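You operate a simulated robot arm through the tools that you are given. There is no shell and no other tool. Be economical: measure what you need, move in short steps, check, and stop when the job is done.

You run a simulated robot arm. Do the job below in one go: nothing can be reset, and whatever is moved stays where it is left.

JOB
Close the warm pad mould, lock it and load it for the press.
Fine: lid on, both clamps locked, mould in the carriage's nest by a black handle, then the block that the chart names.

Only the result counts: the job must be done as asked and must still hold three seconds after the hand-in. Knocking over, shifting, dropping, spilling or breaking anything else fails it. A push-on lid holds only when it is set on centred and level and pressed home; a screw cap is set on level and turned clockwise until tight.

ROBOT AND FRAMES
A 6-joint arm with a two-finger parallel gripper, fixed in place. Base frame: the origin is at the foot of the arm, x ahead of it, y to its left, z up. Units: mm, degrees, N and s.
With the tool pointing down near the work surface it reaches from about 160 to 460 mm from the base axis. Its first joint turns from -66.0 to 66.0 degrees. Payload 2.9 kg.
The TCP is the grasp point between the finger pads, 30 mm short of the fingertips. In the tool frame z runs along the fingers and y along their closing line. Largest opening 110 mm; finger width 20, thickness 10; the body of the gripper, 48 by 112 mm, starts 55 mm behind the TCP.
Orientation is told as [roll, pitch, yaw] about the base's x, y, z axes, in that order, counted from this pose: with the fingers straight down and closing along the base's y, the tool's x points along the base's -x, its y along +y and its z along -z.

CONTROLS
- The arm moves only by the tool send_rows. Its argument "moves" is a list of rows, each a list of 3 entries, a list of its own where there are three numbers: the shift along the tool's x, y, z in m, then the turn, a rotation vector about the tool's x, y, z in degrees, then the finger opening in m, from 0 to 0.11. In form: [[[x, y, z], [rx, ry, rz], claw], ...]. A call has 1 to 8 rows; each row shifts and turns the commanded pose from where the row before left it, along the tool's axes as they then stand. Each row takes 0.2 s and may step no farther than 50 mm and 8.6 degrees from the row before; otherwise, or with a gripper value out of range, the whole call is refused. A pose out of reach is approached as far as the arm can. The call stops where the force on the tool passes 90 N (or 10 N more than at its start, if that is more) or the arm is blocked; 0.2 s more then pass. Each finger travels about 108 mm/s and halts on what it meets, pressing with about 41 N; the grip force reading is that of the motor and also rises with nothing between the fingers. The clock runs only during rows and for 0.2 s after the last one: add rows that do not move to give the fingers time. It gives the time, the measured TCP pose, the force on the tool (base axes), the opening and the grip force at its end, in the units of the frame above (readings bear some noise), and new pictures: "show" is both (left out), scene, wrist or none.
- Cameras (640 x 400 px; columns grow to the right, rows downward): "scene" is fixed at [69.6, 439.1, 1362.9]; the picture's right is [-0.80, -0.60, 0.00], its down [-0.43, 0.57, -0.70] and it looks along [0.42, -0.56, -0.71] (base axes); focal length 214 px, centre (320, 200). "wrist" rides on the gripper at [-36, 0, -57] in the tool frame; the picture's right is [0.00, -1.00, 0.00], its down [0.97, 0.00, -0.24] and it looks along [0.24, 0.00, 0.97] (tool axes); focal length 218 px, centre (320, 200). There is no depth. A picture from a camera that has moved, and an enlarged one, comes with that camera's place and axes in the base frame and with its lens. The place of the scene camera against the robot may be out by one fixed shift of up to 12 mm in any direction.
- enlarge(camera, box): a new picture of the part [left, top, right, bottom] of that camera's present view, enlarged. It takes no simulated time.
- finish_job(): hands the job in; it is judged then, once.

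Go step by step. Nothing tells you positions but the pictures and the camera data: compare them with the known pose of the tool, close in by small moves and look again before you grip or let go. The budget is 120 turns and 170 pictures, counting those below and the enlarged ones. Unless the task says otherwise, let go and move clear before handing in, and close with one line.

The tools are called by a JSON object that holds its "op" and its "data". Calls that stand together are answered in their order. send_rows: Moves the arm, as the interface text tells. Its arguments: {"type":"object","properties":{"moves":{"type":"array"},"show":{"type":"string","enum":["both","scene","wrist","none"]}},"required":["moves"]} The other tools are called the same way: enlarge (camera, box) takes an enlarged picture of a part of a camera's view; finish_job () hands the job in.

At the start:

```text
time: 0.0
position: [337.4, -111.0, 1154.7]
ee_rot: [0.0, 0.0, -0.1]
force: [0.5, -0.1, -0.3]
grip_width: 109.7
grip_force: 0.1
```

scene: 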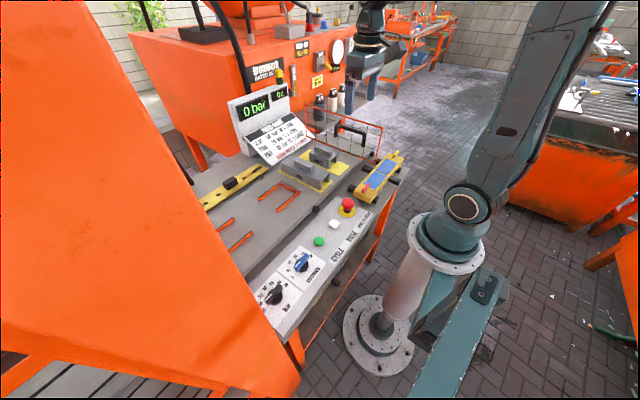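
wrist: 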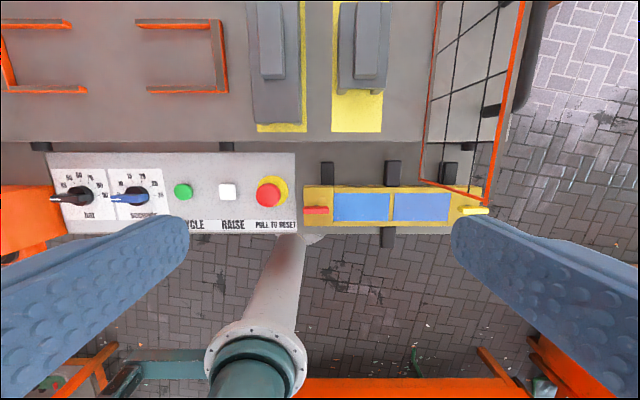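

I see a press bench with a control panel, a chart, a mould or blocks on yellow pads, and a carriage. I'll enlarge several parts before moving.

{"op": "enlarge", "data": {"camera": "scene", "box": [220, 70, 330, 170]}}

{"op": "enlarge", "data": {"camera": "scene", "box": [190, 110, 420, 250]}}

{"op": "enlarge", "data": {"camera": "scene", "box": [230, 180, 390, 320]}}

{"op": "enlarge", "data": {"camera": "wrist", "box": [220, 0, 540, 240]}}

```text
4.00 times, centred on (275, 120) of scene
camera zoom: at [69.6, 439.1, 1362.9], right [-0.8, -0.6, 0.0], down [-0.43, 0.57, -0.7], along [0.42, -0.56, -0.71], focal length 858 px, centre (500, 520)
```

zoom: 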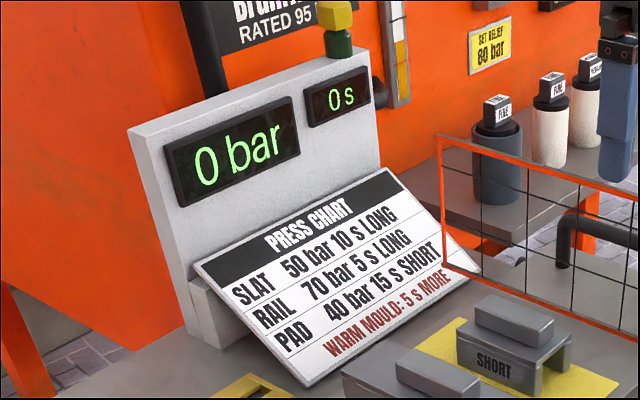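

```text
2.78 times, centred on (305, 180) of scene
camera zoom: at [69.6, 439.1, 1362.9], right [-0.8, -0.6, 0.0], down [-0.43, 0.57, -0.7], along [0.42, -0.56, -0.71], focal length 597 px, centre (362, 256)
```

zoom: 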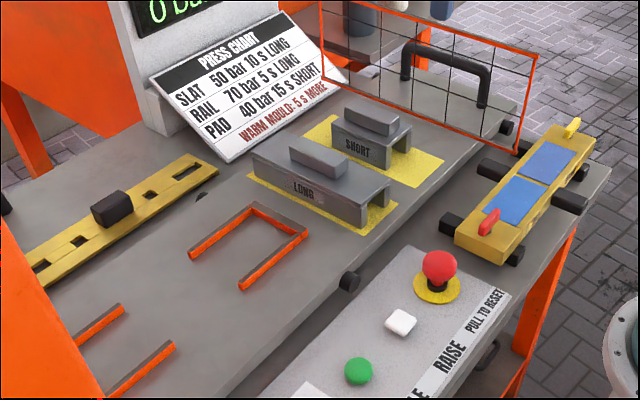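

```text
2.86 times, centred on (310, 250) of scene
camera zoom: at [69.6, 439.1, 1362.9], right [-0.8, -0.6, 0.0], down [-0.43, 0.57, -0.7], along [0.42, -0.56, -0.71], focal length 613 px, centre (349, 57)
```

zoom: 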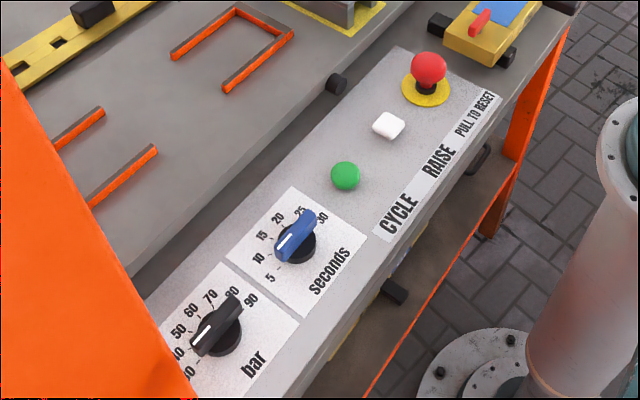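

```text
1.67 times, centred on (380, 120) of wrist
camera zoom: at [372.4, -111.9, 1211.3], right [0.0, -1.0, 0.0], down [-0.97, 0.0, 0.24], along [-0.24, 0.0, -0.97], focal length 364 px, centre (220, 333)
```

zoom: 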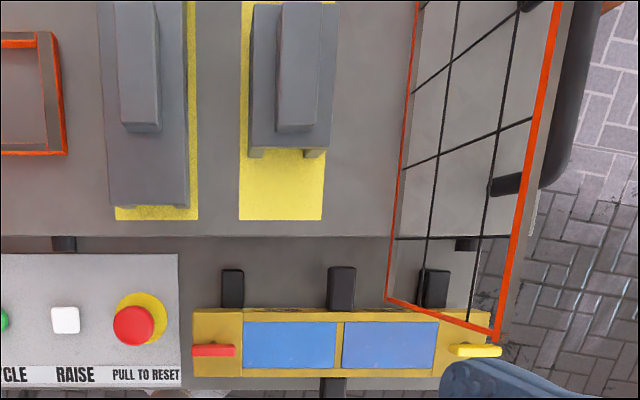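

Triangulating between the two cameras puts the bench top near z≈800. The mould base is around (280,-250), the SHORT and LONG blocks are farther back, and the lid is at the back left. I'll move over the mould for a closer look.

{"op": "send_rows", "data": {"moves": [[[0.02, -0.035, 0.025], [0, 0, 0], 0.11], [[0.02, -0.035, 0.025], [0, 0, 0], 0.11], [[0.02, -0.035, 0.025], [0, 0, 0], 0.11], [[0, -0.035, 0.025], [0, 0, 0], 0.11]]}}

```text
time: 1.0
position: [274.9, -253.3, 1054.2]
ee_rot: [0.0, 0.1, 0.0]
force: [0.2, -0.3, -0.7]
grip_width: 109.8
grip_force: 0.0
camera wrist: at [310.2, -252.8, 1111.9], right [0.0, -1.0, 0.0], down [-0.97, 0.0, 0.24], along [-0.24, 0.0, -0.97], focal length 218 px, centre (320, 200)
```

scene: 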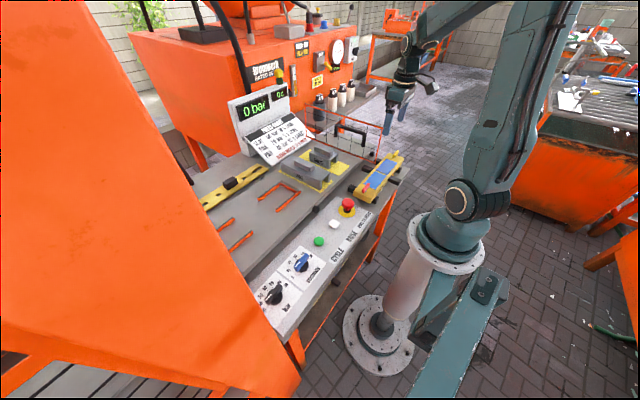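
wrist: 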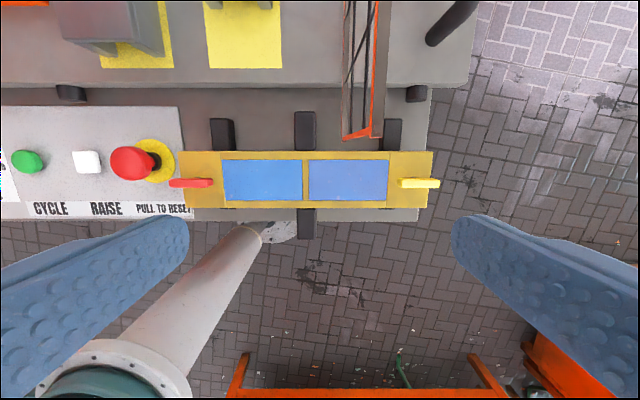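

{"op": "enlarge", "data": {"camera": "wrist", "box": [160, 80, 480, 260]}}

{"op": "enlarge", "data": {"camera": "scene", "box": [330, 120, 430, 220]}}

{"op": "enlarge", "data": {"camera": "scene", "box": [190, 150, 310, 260]}}

```text
2.00 times, centred on (320, 170) of wrist
camera zoom: at [310.2, -252.8, 1111.9], right [0.0, -1.0, 0.0], down [-0.97, 0.0, 0.24], along [-0.24, 0.0, -0.97], focal length 436 px, centre (320, 260)
```

zoom: 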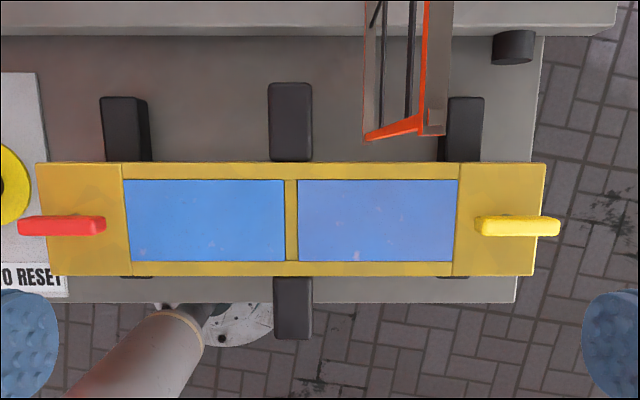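

```text
4.00 times, centred on (380, 170) of scene
camera zoom: at [69.6, 439.1, 1362.9], right [-0.8, -0.6, 0.0], down [-0.43, 0.57, -0.7], along [0.42, -0.56, -0.71], focal length 858 px, centre (80, 320)
```

zoom: 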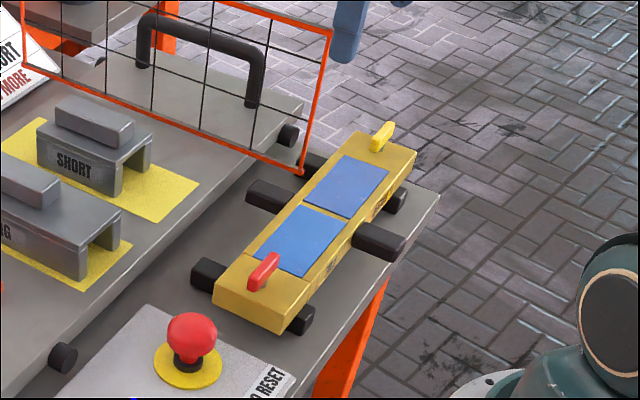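

```text
3.64 times, centred on (250, 205) of scene
camera zoom: at [69.6, 439.1, 1362.9], right [-0.8, -0.6, 0.0], down [-0.43, 0.57, -0.7], along [0.42, -0.56, -0.71], focal length 780 px, centre (574, 182)
```

zoom: 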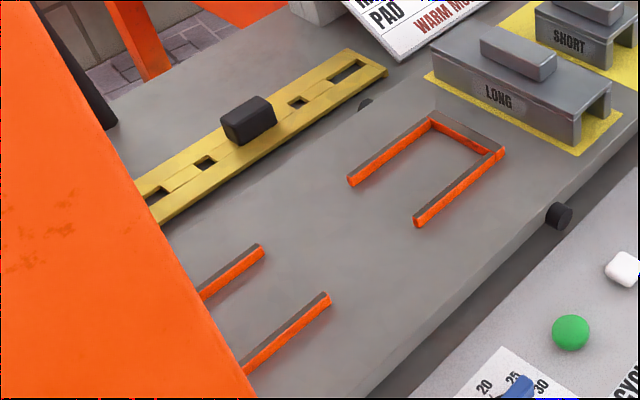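

The mould base has a black cross handle in the middle and lower black feet at the ends, and its levers currently run lengthwise. The lid has slots for those levers and a black knob. I'll fly high toward the lid to test reach and look down on it.

{"op": "send_rows", "data": {"moves": [[[0, 0, -0.05], [0, 0, 0], 0.11], [[-0.028, 0.04, 0], [0, 0, 0], 0.11], [[-0.028, 0.04, 0], [0, 0, 0], 0.11], [[-0.028, 0.04, 0], [0, 0, 0], 0.11], [[-0.028, 0.04, 0], [0, 0, 0], 0.11], [[-0.028, 0.04, 0], [0, 0, 0], 0.11], [[-0.028, 0.04, 0], [0, 0, 0], 0.11], [[-0.028, 0.04, 0], [0, 0, 0], 0.11]], "show": "none"}}

{"op": "send_rows", "data": {"moves": [[[-0.028, 0.04, 0], [0, 0, 0], 0.11], [[-0.028, 0.04, 0], [0, 0, 0], 0.11], [[-0.028, 0.04, 0], [0, 0, 0], 0.11], [[0, 0, 0], [0, 0, 0], 0.11]]}}

```text
time: 2.8
position: [471.9, 29.6, 1106.0]
ee_rot: [0.0, 0.0, -0.1]
force: [0.5, 0.6, 0.0]
grip_width: 110.0
grip_force: 0.2
```

```text
time: 3.8
position: [556.1, 148.1, 1103.5]
ee_rot: [0.0, 0.1, 0.0]
force: [0.2, 0.2, -0.6]
grip_width: 110.1
grip_force: 0.1
camera wrist: at [592.1, 148.2, 1160.6], right [0.0, -1.0, 0.0], down [-0.97, 0.0, 0.24], along [-0.24, 0.0, -0.97], focal length 218 px, centre (320, 200)
```

scene: 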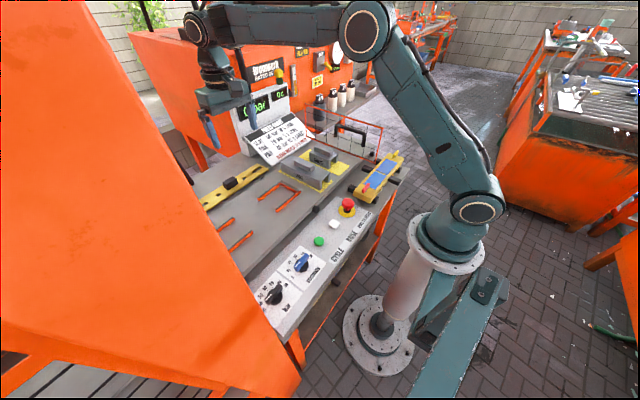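
wrist: 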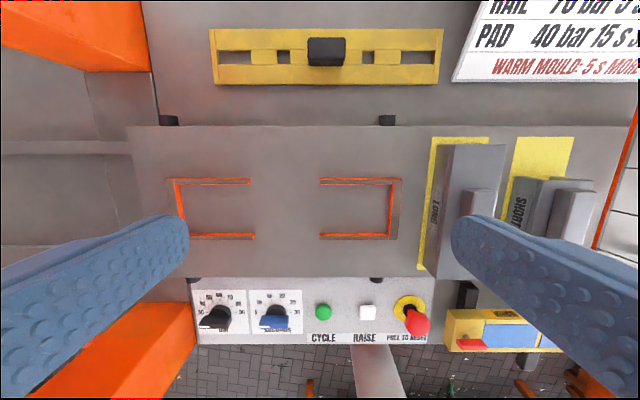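

The arm reaches here. The nest of two facing orange U brackets is centred near (500,195), and the lid knob is near (714,139). I'll move over the lid.

{"op": "send_rows", "data": {"moves": [[[-0.04, 0, 0], [0, 0, 0], 0.11], [[-0.04, -0.003, 0.01], [0, 0, 0], 0.11], [[-0.04, -0.003, 0.02], [0, 0, 0], 0.11], [[-0.03, -0.003, 0.02], [0, 0, 0], 0.11], [[0, 0, 0], [0, 0, 0], 0.11]]}}

```text
time: 5.0
position: [635.9, 136.6, 1066.0]
ee_rot: [0.0, 0.0, 0.0]
force: [-0.3, 0.8, 0.8]
grip_width: 110.1
grip_force: 0.0
out of reach, approached as far as the arm can: row 2, 3, 4
camera wrist: at [671.3, 136.7, 1122.3], right [0.0, -1.0, 0.0], down [-0.97, 0.0, 0.24], along [-0.24, 0.0, -0.97], focal length 218 px, centre (320, 200)
```

scene: 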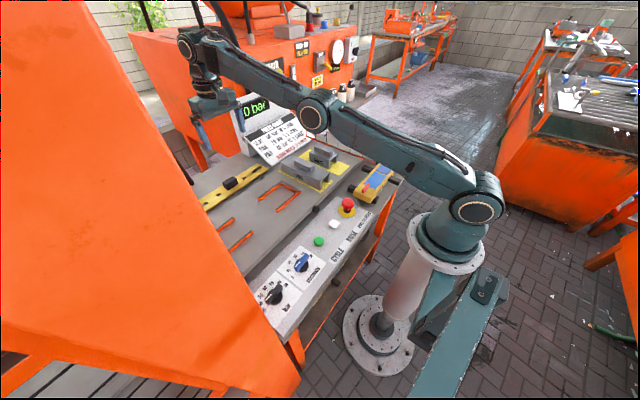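
wrist: 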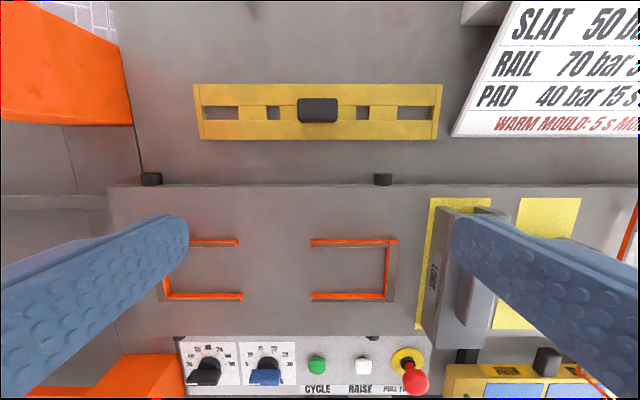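

Knob top triangulates to about (715,138,826). It was out of reach at that height, so I'll go lower and watch the pose.

{"op": "send_rows", "data": {"moves": [[[0, 0, 0.04], [0, 0, 0], 0.11], [[0, 0, 0.04], [0, 0, 0], 0.11], [[0, 0, 0.03], [0, 0, 0], 0.11], [[0, 0, 0], [0, 0, 0], 0.11]], "show": "wrist"}}

```text
time: 6.0
position: [635.2, 134.4, 955.8]
ee_rot: [0.0, -0.1, 0.0]
force: [0.2, 0.1, -0.7]
grip_width: 110.1
grip_force: 0.0
camera wrist: at [670.7, 134.8, 1012.4], right [0.0, -1.0, 0.0], down [-0.97, 0.0, 0.24], along [-0.24, 0.0, -0.97], focal length 218 px, centre (320, 200)
```

wrist: 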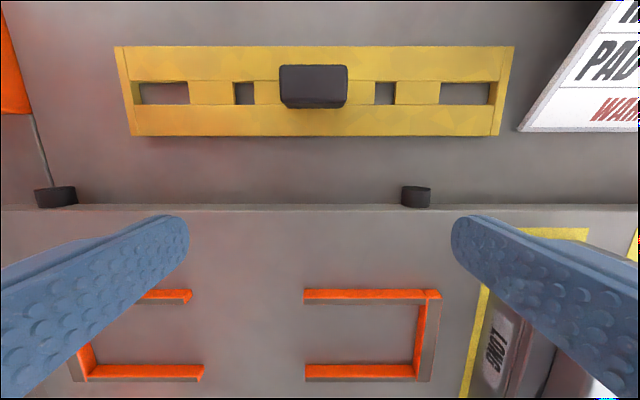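

{"op": "send_rows", "data": {"moves": [[[-0.03, 0.002, 0.01], [0, 0, 0], 0.11], [[-0.025, 0.002, 0.01], [0, 0, 0], 0.11], [[0, 0, 0], [0, 0, 0], 0.11]], "show": "wrist"}}

```text
time: 6.8
position: [663.9, 129.8, 933.8]
ee_rot: [0.0, 0.0, 0.0]
force: [-0.6, 0.0, -0.1]
grip_width: 109.9
grip_force: 0.2
out of reach, approached as far as the arm can: row 2
camera wrist: at [699.5, 130.9, 990.8], right [0.0, -1.0, 0.0], down [-0.97, 0.0, 0.24], along [-0.24, 0.0, -0.97], focal length 218 px, centre (320, 200)
```

wrist: 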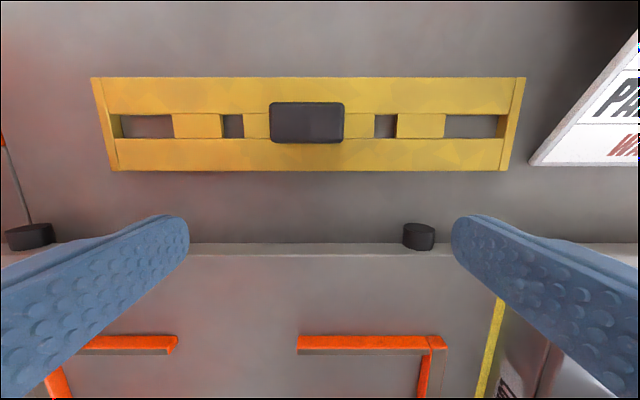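

The lid is just beyond reach with a vertical tool. I'll tilt the tool about its closing axis, with the tips outward, to gain reach.

{"op": "send_rows", "data": {"moves": [[[0, 0, 0], [0, -8, 0], 0.11], [[0, 0, 0], [0, -8, 0], 0.11], [[0, 0, 0], [0, -8, 0], 0.11], [[0, 0, 0], [0, 0, 0], 0.11]], "show": "both"}}

```text
time: 7.8
position: [663.9, 130.1, 934.8]
ee_rot: [0.1, -24.1, -0.1]
force: [0.1, 0.1, 0.2]
grip_width: 109.8
grip_force: 0.0
camera wrist: at [673.7, 130.9, 1002.0], right [0.0, -1.0, 0.0], down [-0.98, 0.0, -0.18], along [0.18, 0.0, -0.98], focal length 218 px, centre (320, 200)
```

scene: 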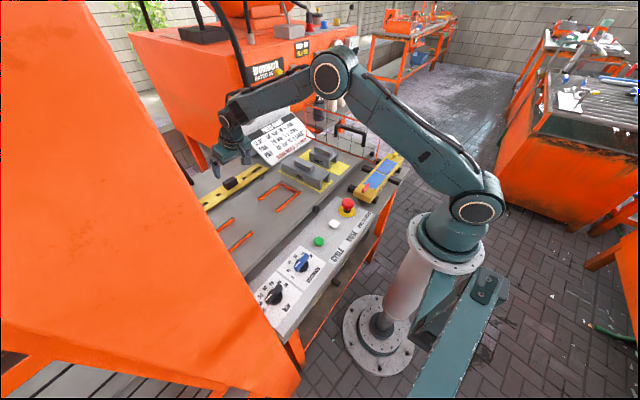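
wrist: 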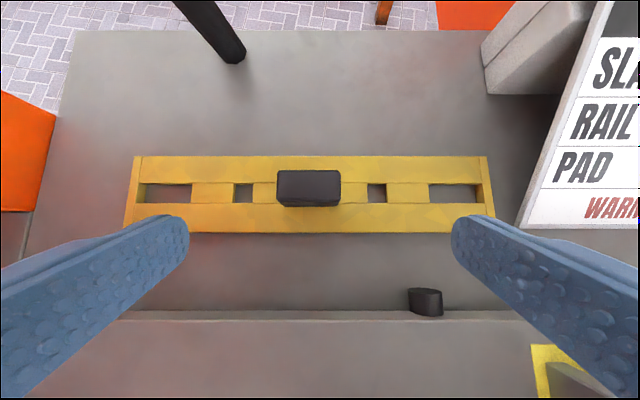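

{"op": "send_rows", "data": {"moves": [[[-0.015, 0.005, 0.034], [0, 0, 0], 0.11], [[-0.015, 0.005, 0.034], [0, 0, 0], 0.11], [[0, 0, 0], [0, 0, 0], 0.11]], "show": "wrist"}}

```text
time: 8.6
position: [720.3, 141.0, 885.8]
ee_rot: [0.0, -23.9, 0.0]
force: [-0.4, 0.1, -1.4]
grip_width: 110.1
grip_force: 0.0
camera wrist: at [729.3, 141.1, 952.7], right [0.0, -1.0, 0.0], down [-0.98, 0.0, -0.18], along [0.18, 0.0, -0.98], focal length 218 px, centre (320, 200)
```

wrist: 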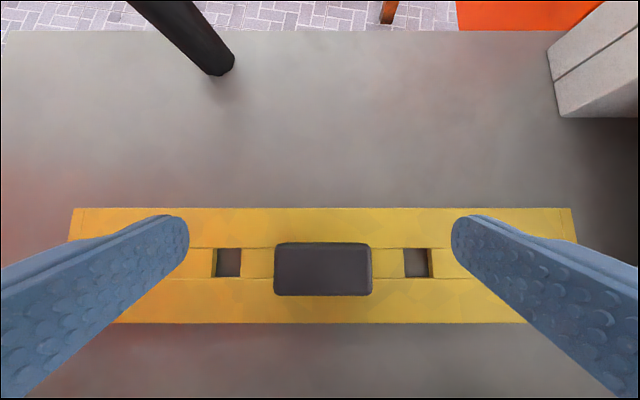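

Better-conditioned estimates: knob top z≈843, lid top z≈804, knob centre (715,139.5). I'll descend with the tips just above the lid.

{"op": "send_rows", "data": {"moves": [[[0.014, -0.001, 0.0177], [0, 0, 0], 0.09], [[0.014, 0, 0.0177], [0, 0, 0], 0.08], [[0, 0, 0], [0, 0, 0], 0.08]], "show": "wrist"}}

```text
time: 9.4
position: [710.7, 142.0, 842.1]
ee_rot: [0.0, -24.0, 0.0]
force: [0.6, -0.5, 1.4]
grip_width: 80.2
grip_force: 0.1
camera wrist: at [719.6, 141.0, 909.6], right [0.0, -1.0, 0.0], down [-0.98, 0.0, -0.18], along [0.18, 0.0, -0.98], focal length 218 px, centre (320, 200)
```

wrist: 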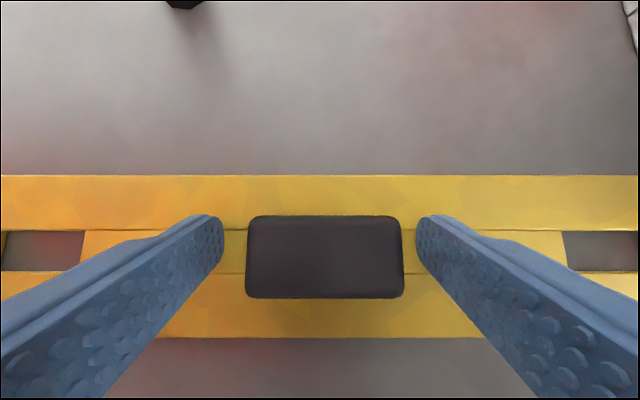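

{"op": "send_rows", "data": {"moves": [[[0, -0.0016, 0], [0, 0, 0], 0.06], [[0, 0, 0], [0, 0, 0], 0.03], [[0, 0, 0], [0, 0, 0], 0.03], [[0, 0, 0], [0, 0, 0], 0.03]], "show": "wrist"}}

```text
time: 10.4
position: [710.3, 140.7, 842.2]
ee_rot: [0.0, -23.9, 0.0]
force: [1.0, 0.6, 2.6]
grip_width: 49.7
grip_force: 40.6
camera wrist: at [719.4, 139.7, 909.7], right [0.0, -1.0, 0.0], down [-0.98, 0.0, -0.18], along [0.18, 0.0, -0.98], focal length 218 px, centre (320, 200)
```

wrist: 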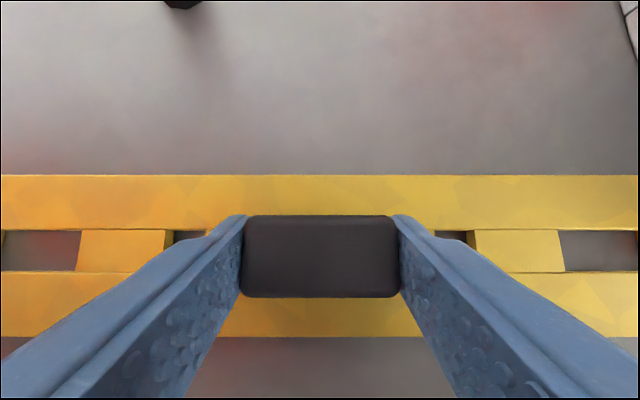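

The knob is gripped at 49.7 mm. Lifting straight up.

{"op": "send_rows", "data": {"moves": [[[-0.00407, 0, -0.00914], [0, 0, 0], 0.03], [[-0.0081, 0, -0.0183], [0, 0, 0], 0.03], [[-0.0122, 0, -0.0274], [0, 0, 0], 0.03], [[-0.0122, 0, -0.0274], [0, 0, 0], 0.03], [[-0.0122, 0, -0.0274], [0, 0, 0], 0.03], [[0, 0, 0], [0, 0, 0], 0.03]]}}

```text
time: 11.8
position: [710.3, 137.3, 961.6]
ee_rot: [0.0, -24.0, 0.0]
force: [0.0, -0.1, -4.3]
grip_width: 49.8
grip_force: 40.9
camera wrist: at [719.9, 137.6, 1028.2], right [0.0, -1.0, 0.0], down [-0.98, 0.0, -0.17], along [0.17, 0.0, -0.98], focal length 218 px, centre (320, 200)
```

scene: 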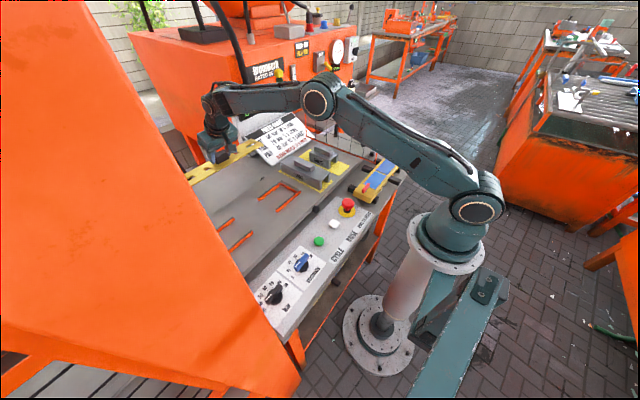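
wrist: 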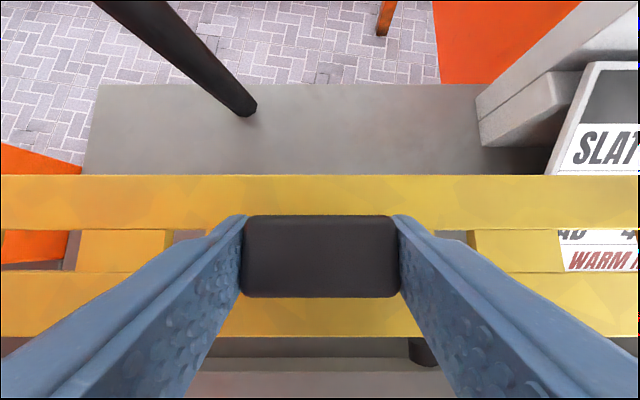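

The lid is held and still level relative to the world, so I'll keep the tilt. Mould centre triangulates to (270.5,-235.3) with its rim at z≈851 and lever tops at about 865. The guard is a plane at y≈-279, x>318 and z 852–1012, so I'll carry the lid in along low x.

{"op": "send_rows", "data": {"moves": [[[0.0402, 0, -0.0179], [0, 0, 0], 0.03], [[0.0402, 0, -0.0179], [0, 0, 0], 0.03], [[0.0402, 0, -0.0179], [0, 0, 0], 0.03], [[0.0402, 0, -0.0179], [0, 0, 0], 0.03], [[0.0402, 0, -0.0179], [0, 0, 0], 0.03], [[0.0402, 0, -0.0179], [0, 0, 0], 0.03], [[0.0402, 0, -0.0179], [0, 0, 0], 0.03], [[0.0402, 0, -0.0179], [0, 0, 0], 0.03]], "show": "none"}}

{"op": "send_rows", "data": {"moves": [[[0.0365, -0.02, -0.0163], [0, 0, 0], 0.03], [[0.0365, -0.02, -0.0163], [0, 0, 0], 0.03], [[0.02, -0.03, -0.0089], [0, 0, 0], 0.03], [[0, -0.04, 0], [0, 0, 0], 0.03], [[0, -0.04, 0], [0, 0, 0], 0.03], [[0, -0.04, 0], [0, 0, 0], 0.03], [[0, 0, 0], [0, 0, 0], 0.03]]}}

```text
time: 13.6
position: [358.1, 138.5, 959.9]
ee_rot: [0.0, -24.1, -0.1]
force: [-0.4, 0.9, -5.1]
grip_width: 49.7
grip_force: 40.8
```

```text
time: 15.2
position: [312.9, -29.6, 983.4]
ee_rot: [0.0, -24.0, 0.0]
force: [0.3, 1.1, -3.8]
grip_width: 50.0
grip_force: 41.1
out of reach, approached as far as the arm can: row 2, 3, 4, 5
camera wrist: at [322.6, -30.2, 1050.6], right [0.0, -1.0, 0.0], down [-0.98, 0.0, -0.18], along [0.18, 0.0, -0.98], focal length 218 px, centre (320, 200)
```

scene: 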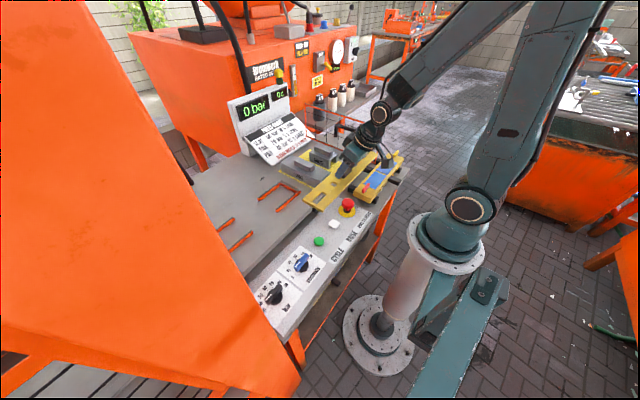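
wrist: 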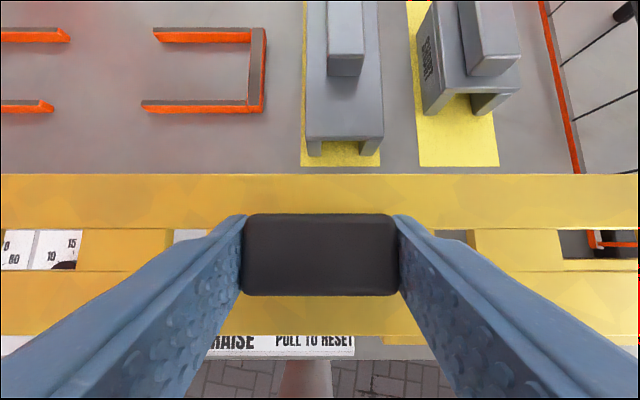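

{"op": "send_rows", "data": {"moves": [[[-0.0163, 0, -0.0365], [0, 0, 0], 0.03], [[-0.0163, 0, -0.0365], [0, 0, 0], 0.03], [[-0.0163, 0, -0.0365], [0, 0, 0], 0.03], [[0, -0.04, 0], [0, 0, 0], 0.03], [[0, -0.04, 0], [0, 0, 0], 0.03], [[0, -0.04, 0], [0, 0, 0], 0.03], [[0, -0.04, 0], [0, 0, 0], 0.03], [[0, -0.04, 0], [0, 0, 0], 0.03]], "show": "none"}}

```text
time: 17.0
position: [315.3, -231.9, 1103.7]
ee_rot: [0.0, -23.9, 0.1]
force: [0.3, -0.4, -4.2]
grip_width: 49.9
grip_force: 40.8
```

{"op": "send_rows", "data": {"moves": [[[0.0265, -0.002, -0.0118], [0, 0, 0], 0.03], [[0.0265, -0.002, -0.0118], [0, 0, 0], 0.03], [[0, 0, 0], [0, 0, 0], 0.03]]}}

```text
time: 17.8
position: [256.0, -233.9, 1103.0]
ee_rot: [-0.1, -23.9, 0.0]
force: [0.1, -0.2, -3.5]
grip_width: 49.7
grip_force: 41.4
camera wrist: at [264.3, -234.9, 1170.8], right [0.0, -1.0, 0.0], down [-0.98, 0.0, -0.18], along [0.18, 0.0, -0.98], focal length 218 px, centre (320, 200)
```

scene: 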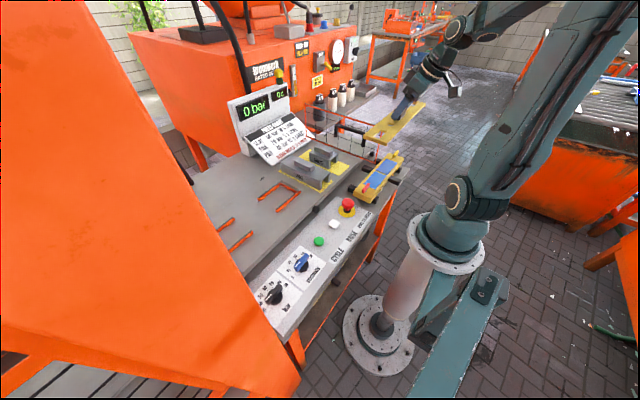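
wrist: 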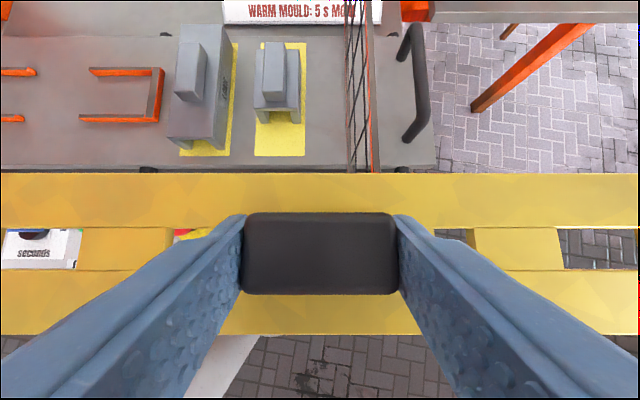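

Clear. I'll lower to TCP z≈960 at x≈258 and take a close view from both cameras.

{"op": "send_rows", "data": {"moves": [[[0.0163, 0, 0.0365], [0, 0, 0], 0.03], [[0.0163, 0, 0.0365], [0, 0, 0], 0.03], [[0.0163, 0, 0.0365], [0, 0, 0], 0.03], [[0.0081, 0, 0.0183], [0, 0, 0], 0.03], [[0, 0, 0], [0, 0, 0], 0.03]], "show": "wrist"}}

{"op": "enlarge", "data": {"camera": "scene", "box": [335, 95, 435, 195]}}

```text
time: 19.0
position: [255.3, -233.5, 960.9]
ee_rot: [0.1, -24.1, 0.0]
force: [-0.1, -0.6, -4.5]
grip_width: 50.1
grip_force: 41.0
camera wrist: at [264.8, -234.4, 1028.6], right [0.0, -1.0, 0.0], down [-0.98, 0.0, -0.18], along [0.18, 0.0, -0.98], focal length 218 px, centre (320, 200)
```

wrist: 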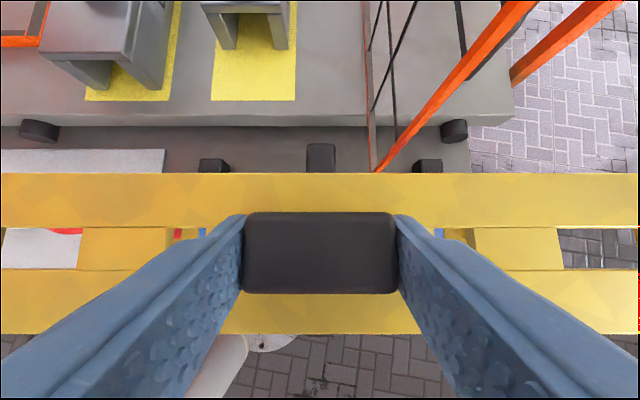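

```text
4.00 times, centred on (385, 145) of scene
camera zoom: at [69.7, 439.0, 1362.9], right [-0.8, -0.6, 0.0], down [-0.43, 0.57, -0.7], along [0.42, -0.56, -0.71], focal length 858 px, centre (60, 420)
```

zoom: 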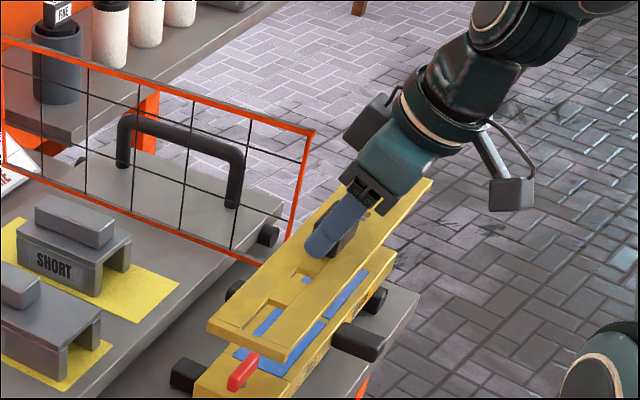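

{"op": "send_rows", "data": {"moves": [[[0.0032, -0.0008, 0.0183], [0, 0, 0], 0.03], [[0.0032, 0, 0.0183], [0, 0, 0], 0.03], [[0, 0, 0], [0, 0, 0], 0.03]], "show": "wrist"}}

{"op": "enlarge", "data": {"camera": "scene", "box": [345, 130, 425, 210]}}

{"op": "enlarge", "data": {"camera": "wrist", "box": [0, 160, 240, 310]}}

{"op": "enlarge", "data": {"camera": "wrist", "box": [400, 160, 640, 310]}}

```text
time: 19.8
position: [265.6, -234.1, 926.6]
ee_rot: [0.1, -24.0, -0.1]
force: [1.4, 0.0, -4.4]
grip_width: 49.6
grip_force: 41.0
camera wrist: at [274.5, -234.5, 993.2], right [0.0, -1.0, 0.0], down [-0.98, 0.0, -0.18], along [0.18, 0.0, -0.98], focal length 218 px, centre (320, 200)
```

wrist: 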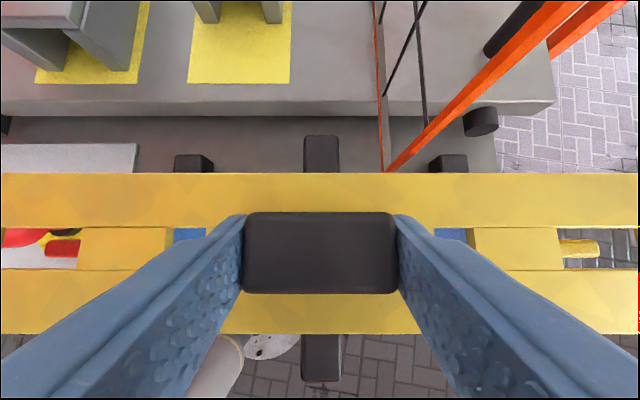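

```text
5.00 times, centred on (385, 170) of scene
camera zoom: at [69.7, 439.0, 1362.9], right [-0.8, -0.6, 0.0], down [-0.43, 0.57, -0.7], along [0.42, -0.56, -0.71], focal length 1072 px, centre (-5, 350)
```

zoom: 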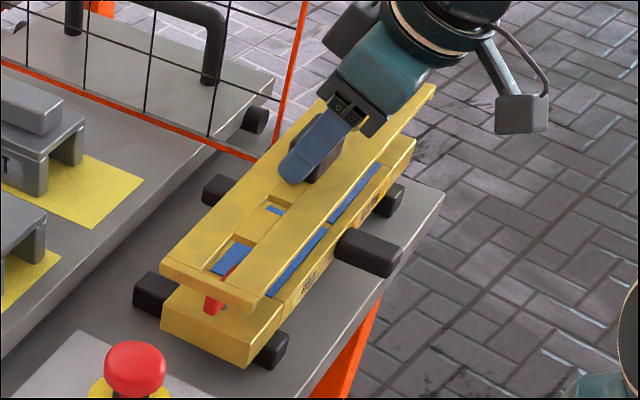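

```text
2.67 times, centred on (120, 235) of wrist
camera zoom: at [274.5, -234.5, 993.2], right [0.0, -1.0, 0.0], down [-0.98, 0.0, -0.18], along [0.18, 0.0, -0.98], focal length 582 px, centre (853, 107)
```

zoom: 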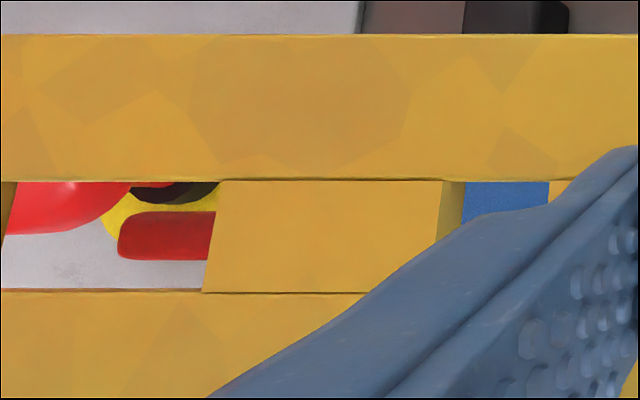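

```text
2.67 times, centred on (520, 235) of wrist
camera zoom: at [274.5, -234.5, 993.2], right [0.0, -1.0, 0.0], down [-0.98, 0.0, -0.18], along [0.18, 0.0, -0.98], focal length 582 px, centre (-213, 107)
```

zoom: 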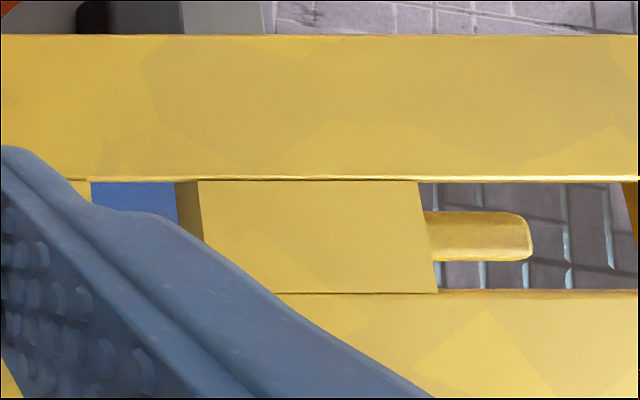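

Slots and levers are nearly aligned; the lid needs about -1.6 mm in y. I'll correct that and go down in small steps.

{"op": "send_rows", "data": {"moves": [[[0.0006, -0.0016, -0.0003], [0, 0, 0], 0.03], [[0.0045, 0, 0.0101], [0, 0, 0], 0.03], [[0, 0, 0], [0, 0, 0], 0.03]], "show": "none"}}

{"op": "enlarge", "data": {"camera": "wrist", "box": [0, 160, 240, 310]}}

{"op": "enlarge", "data": {"camera": "wrist", "box": [400, 160, 640, 310]}}

```text
time: 20.6
position: [264.9, -236.3, 916.2]
ee_rot: [0.0, -24.1, 0.0]
force: [0.7, 0.6, -4.0]
grip_width: 49.9
grip_force: 41.9
```

```text
2.67 times, centred on (120, 235) of wrist
camera zoom: at [273.1, -236.3, 983.0], right [0.0, -1.0, 0.0], down [-0.98, 0.0, -0.18], along [0.18, 0.0, -0.98], focal length 582 px, centre (853, 107)
```

zoom: 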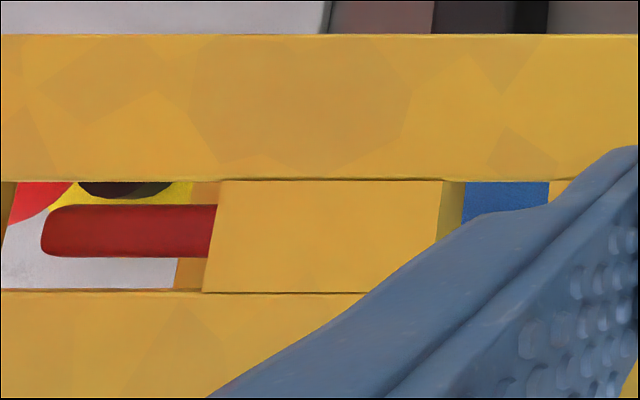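

```text
2.67 times, centred on (520, 235) of wrist
camera zoom: at [273.1, -236.3, 983.0], right [0.0, -1.0, 0.0], down [-0.98, 0.0, -0.18], along [0.18, 0.0, -0.98], focal length 582 px, centre (-213, 107)
```

zoom: 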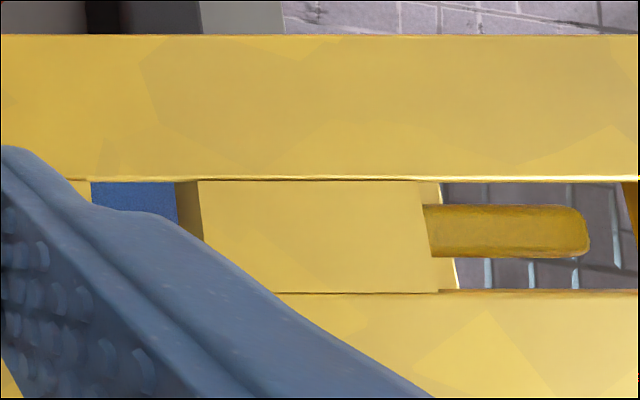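

Alignment is within about 0.5 mm on both axes. Continuing down in small steps and watching the force.

{"op": "send_rows", "data": {"moves": [[[0.0016, 0.0004, 0.0037], [0, 0, 0], 0.03], [[0.0016, 0, 0.0037], [0, 0, 0], 0.03], [[0, 0, 0], [0, 0, 0], 0.03]], "show": "none"}}

{"op": "enlarge", "data": {"camera": "wrist", "box": [0, 160, 240, 310]}}

{"op": "enlarge", "data": {"camera": "wrist", "box": [400, 160, 640, 310]}}

{"op": "enlarge", "data": {"camera": "scene", "box": [355, 145, 415, 205]}}

```text
time: 21.4
position: [264.0, -235.4, 908.4]
ee_rot: [0.0, -24.0, -0.1]
force: [0.5, 0.1, -3.5]
grip_width: 49.8
grip_force: 41.3
```

```text
2.67 times, centred on (120, 235) of wrist
camera zoom: at [273.0, -235.6, 975.2], right [0.0, -1.0, 0.0], down [-0.98, 0.0, -0.18], along [0.18, 0.0, -0.98], focal length 582 px, centre (853, 107)
```

zoom: 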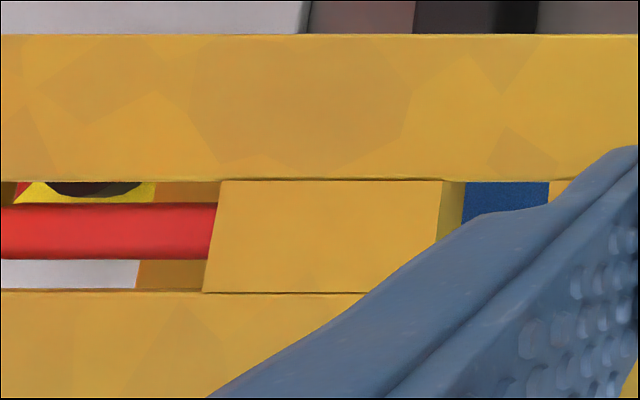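

```text
2.67 times, centred on (520, 235) of wrist
camera zoom: at [273.0, -235.6, 975.2], right [0.0, -1.0, 0.0], down [-0.98, 0.0, -0.18], along [0.18, 0.0, -0.98], focal length 582 px, centre (-213, 107)
```

zoom: 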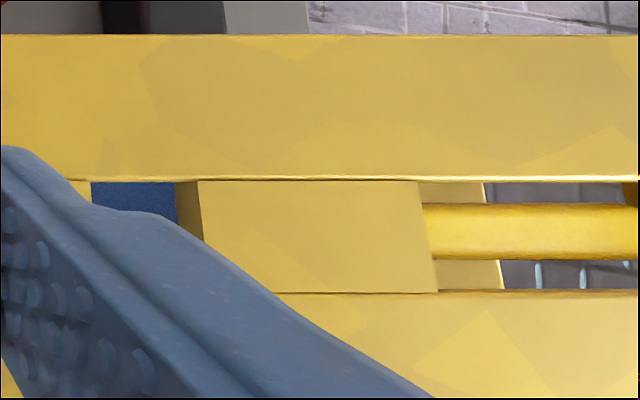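

```text
6.67 times, centred on (385, 175) of scene
camera zoom: at [69.6, 439.0, 1362.9], right [-0.8, -0.6, 0.0], down [-0.43, 0.57, -0.7], along [0.42, -0.56, -0.71], focal length 1430 px, centre (-113, 367)
```

zoom: 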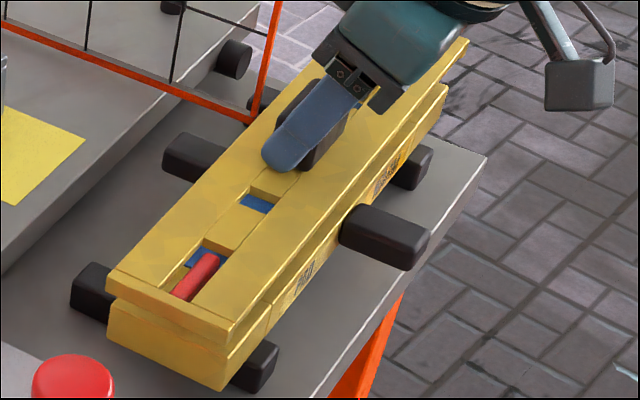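

The lever is entering the slot cleanly. Lowering further.

{"op": "send_rows", "data": {"moves": [[[0.0016, 0, 0.0037], [0, 0, 0], 0.03], [[0.0016, 0, 0.0037], [0, 0, 0], 0.03], [[0, 0, 0], [0, 0, 0], 0.03]], "show": "none"}}

{"op": "enlarge", "data": {"camera": "scene", "box": [355, 145, 415, 205]}}

```text
time: 22.2
position: [265.5, -235.4, 899.7]
ee_rot: [0.0, -23.9, 0.0]
force: [0.4, -0.3, -4.3]
grip_width: 49.7
grip_force: 41.0
```

```text
6.67 times, centred on (385, 175) of scene
camera zoom: at [69.7, 439.0, 1362.9], right [-0.8, -0.6, 0.0], down [-0.43, 0.57, -0.7], along [0.42, -0.56, -0.71], focal length 1430 px, centre (-113, 367)
```

zoom: 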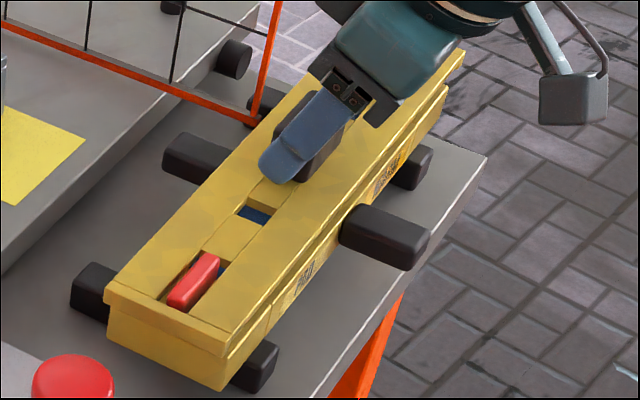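

{"op": "send_rows", "data": {"moves": [[[0.0012, 0, 0.0027], [0, 0, 0], 0.03], [[0, 0, 0], [0, 0, 0], 0.03]], "show": "none"}}

{"op": "send_rows", "data": {"moves": [[[0.0012, 0, 0.0027], [0, 0, 0], 0.03], [[0, 0, 0], [0, 0, 0], 0.03]], "show": "none"}}

```text
time: 22.8
position: [264.0, -235.3, 897.5]
ee_rot: [-0.1, -24.0, 0.0]
force: [-0.8, 0.8, -4.0]
grip_width: 49.9
grip_force: 41.0
```

```text
time: 23.4
position: [264.2, -236.1, 894.4]
ee_rot: [0.0, -24.0, 0.0]
force: [0.3, 0.2, -4.2]
grip_width: 49.7
grip_force: 41.3
```

{"op": "send_rows", "data": {"moves": [[[0.0012, 0, 0.0027], [0, 0, 0], 0.03], [[0, 0, 0], [0, 0, 0], 0.03]], "show": "none"}}

{"op": "enlarge", "data": {"camera": "scene", "box": [355, 145, 415, 205]}}

```text
time: 24.0
position: [264.1, -235.0, 889.9]
ee_rot: [0.1, -24.0, 0.1]
force: [0.3, 0.1, -4.1]
grip_width: 49.8
grip_force: 41.4
```

```text
6.67 times, centred on (385, 175) of scene
camera zoom: at [69.6, 439.0, 1362.9], right [-0.8, -0.6, 0.0], down [-0.43, 0.57, -0.7], along [0.42, -0.56, -0.71], focal length 1430 px, centre (-113, 367)
```

zoom: 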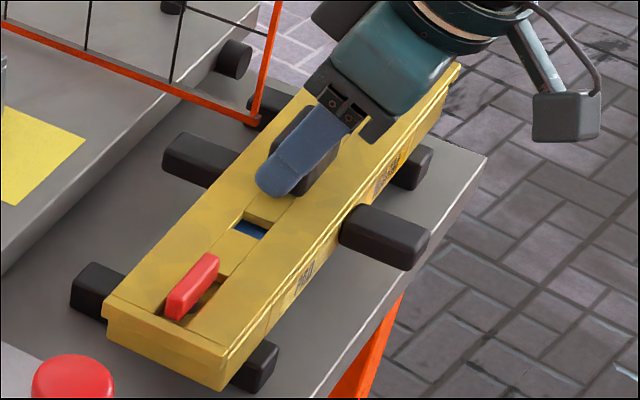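

{"op": "send_rows", "data": {"moves": [[[0.0008, 0, 0.0018], [0, 0, 0], 0.03], [[0.0008, 0, 0.0018], [0, 0, 0], 0.03], [[0, 0, 0], [0, 0, 0], 0.03]], "show": "none"}}

{"op": "send_rows", "data": {"moves": [[[0.0008, 0, 0.0018], [0, 0, 0], 0.03], [[0.0008, 0, 0.0018], [0, 0, 0], 0.03], [[0, 0, 0], [0, 0, 0], 0.03]], "show": "none"}}

{"op": "enlarge", "data": {"camera": "scene", "box": [355, 145, 415, 205]}}

```text
time: 24.8
position: [263.7, -234.5, 887.3]
ee_rot: [0.0, -24.0, -0.1]
force: [0.0, -0.8, -4.3]
grip_width: 49.7
grip_force: 41.5
```

```text
time: 25.6
position: [263.9, -235.4, 885.4]
ee_rot: [-0.3, -24.3, 0.1]
force: [-23.5, 7.9, 66.8]
grip_width: 49.8
grip_force: 40.4
```

```text
6.67 times, centred on (385, 175) of scene
camera zoom: at [68.5, 439.7, 1362.7], right [-0.8, -0.6, 0.0], down [-0.42, 0.57, -0.7], along [0.42, -0.56, -0.71], focal length 1430 px, centre (-113, 367)
```

zoom: 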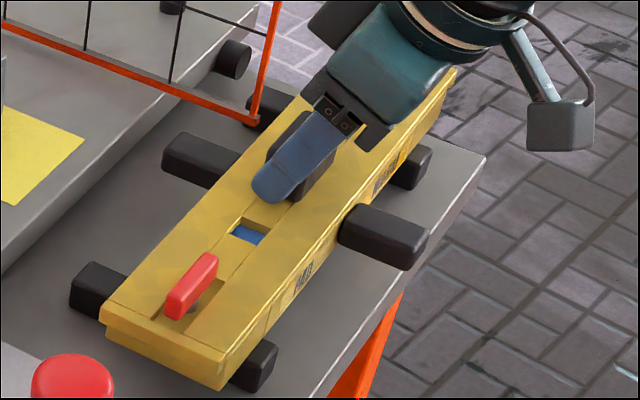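

Contact at about 67 N, and the lid looks down on the rim. I'll relieve the force, open, and back off to inspect.

{"op": "send_rows", "data": {"moves": [[[-0.0008, 0, -0.0018], [0, 0, 0], 0.03], [[0, 0, 0], [0, 0, 0], 0.08], [[0, 0, 0], [0, 0, 0], 0.08], [[-0.004, 0, -0.03], [0, 0, 0], 0.09], [[-0.004, 0, -0.04], [0, 0, 0], 0.09], [[0.02, 0, -0.04], [0, 0, 0], 0.09], [[0, 0, 0], [0, 0, 0], 0.09]], "show": "wrist"}}

{"op": "enlarge", "data": {"camera": "scene", "box": [355, 145, 415, 205]}}

```text
time: 27.2
position: [219.8, -232.1, 979.4]
ee_rot: [-0.1, -23.8, 0.1]
force: [-0.2, -0.3, -0.4]
grip_width: 89.8
grip_force: 0.1
out of reach, approached as far as the arm can: row 6
camera wrist: at [230.3, -231.4, 1047.1], right [0.0, -1.0, 0.0], down [-0.99, 0.0, -0.17], along [0.17, 0.0, -0.99], focal length 218 px, centre (320, 200)
```

wrist: 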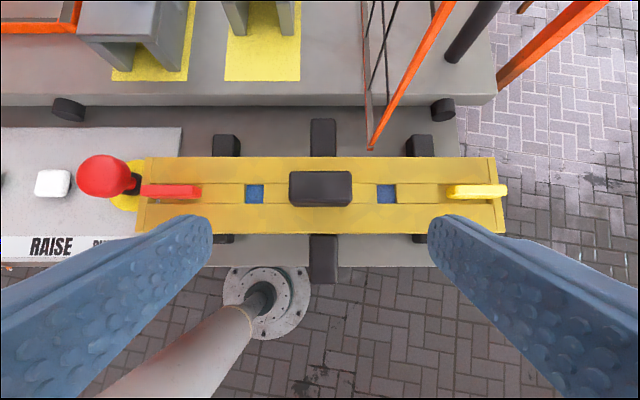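

```text
6.67 times, centred on (385, 175) of scene
camera zoom: at [69.6, 439.1, 1362.9], right [-0.8, -0.6, 0.0], down [-0.43, 0.57, -0.7], along [0.42, -0.56, -0.71], focal length 1430 px, centre (-113, 367)
```

zoom: 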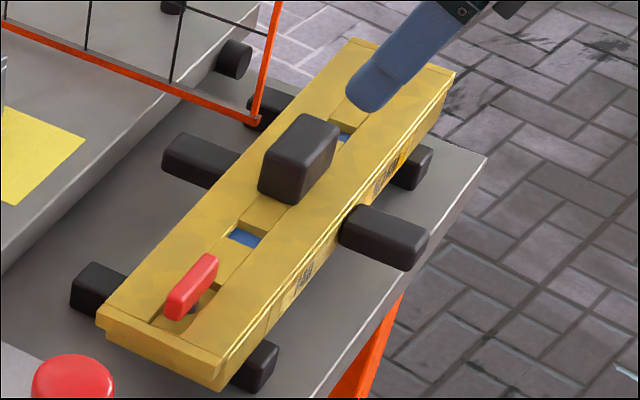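

{"op": "enlarge", "data": {"camera": "wrist", "box": [120, 130, 280, 250]}}

{"op": "enlarge", "data": {"camera": "wrist", "box": [360, 130, 520, 250]}}

{"op": "enlarge", "data": {"camera": "scene", "box": [362, 182, 394, 206]}}

```text
3.33 times, centred on (200, 190) of wrist
camera zoom: at [230.3, -231.4, 1047.1], right [0.0, -1.0, 0.0], down [-0.99, 0.0, -0.17], along [0.17, 0.0, -0.99], focal length 728 px, centre (720, 233)
```

zoom: 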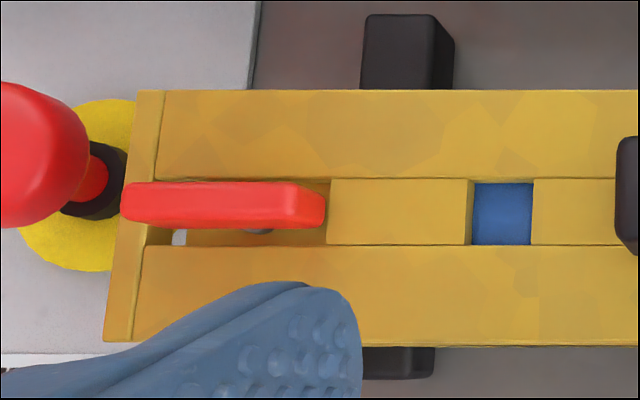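

```text
3.33 times, centred on (440, 190) of wrist
camera zoom: at [230.3, -231.4, 1047.1], right [0.0, -1.0, 0.0], down [-0.99, 0.0, -0.17], along [0.17, 0.0, -0.99], focal length 728 px, centre (-80, 233)
```

zoom: 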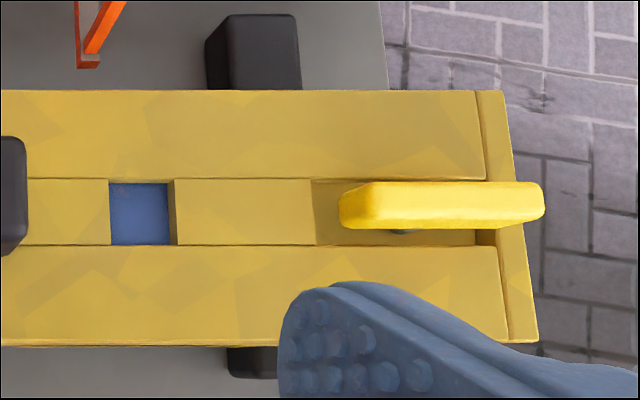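

```text
16.00 times, centred on (378, 194) of scene
camera zoom: at [69.6, 439.1, 1362.9], right [-0.8, -0.6, 0.0], down [-0.43, 0.57, -0.7], along [0.42, -0.56, -0.71], focal length 3432 px, centre (-608, 296)
```

zoom: 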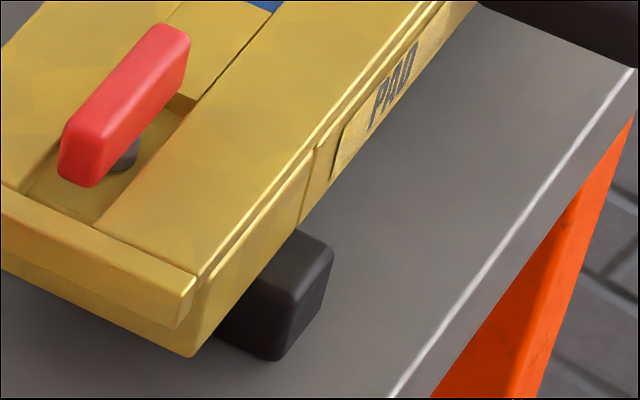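

The lid is on but appears about 3 mm too far toward +y relative to the levers. I'll return to the knob, recentre and press again.

{"op": "send_rows", "data": {"moves": [[[-0.012, 0, 0.02], [0, 0, 0], 0.09], [[0, -0.0015, 0.03], [0, 0, 0], 0.09], [[0, -0.0015, 0.03], [0, 0, 0], 0.09], [[0, 0, 0], [0, 0, 0], 0.09]], "show": "wrist"}}

```text
time: 28.2
position: [263.8, -233.8, 910.3]
ee_rot: [0.0, -24.0, 0.0]
force: [-0.7, 1.0, -0.3]
grip_width: 89.9
grip_force: 0.0
camera wrist: at [273.3, -234.0, 977.0], right [0.0, -1.0, 0.0], down [-0.98, 0.0, -0.18], along [0.18, 0.0, -0.98], focal length 218 px, centre (320, 200)
```

wrist: 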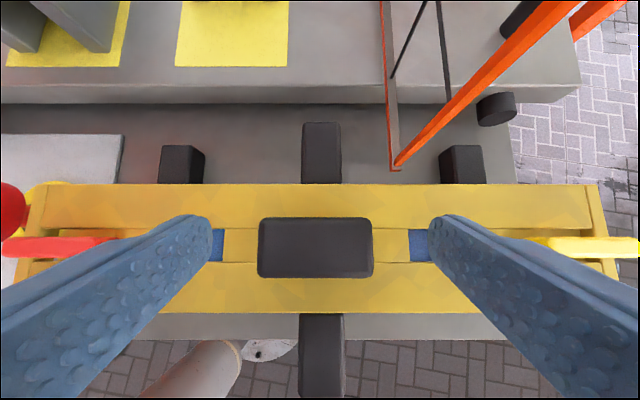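

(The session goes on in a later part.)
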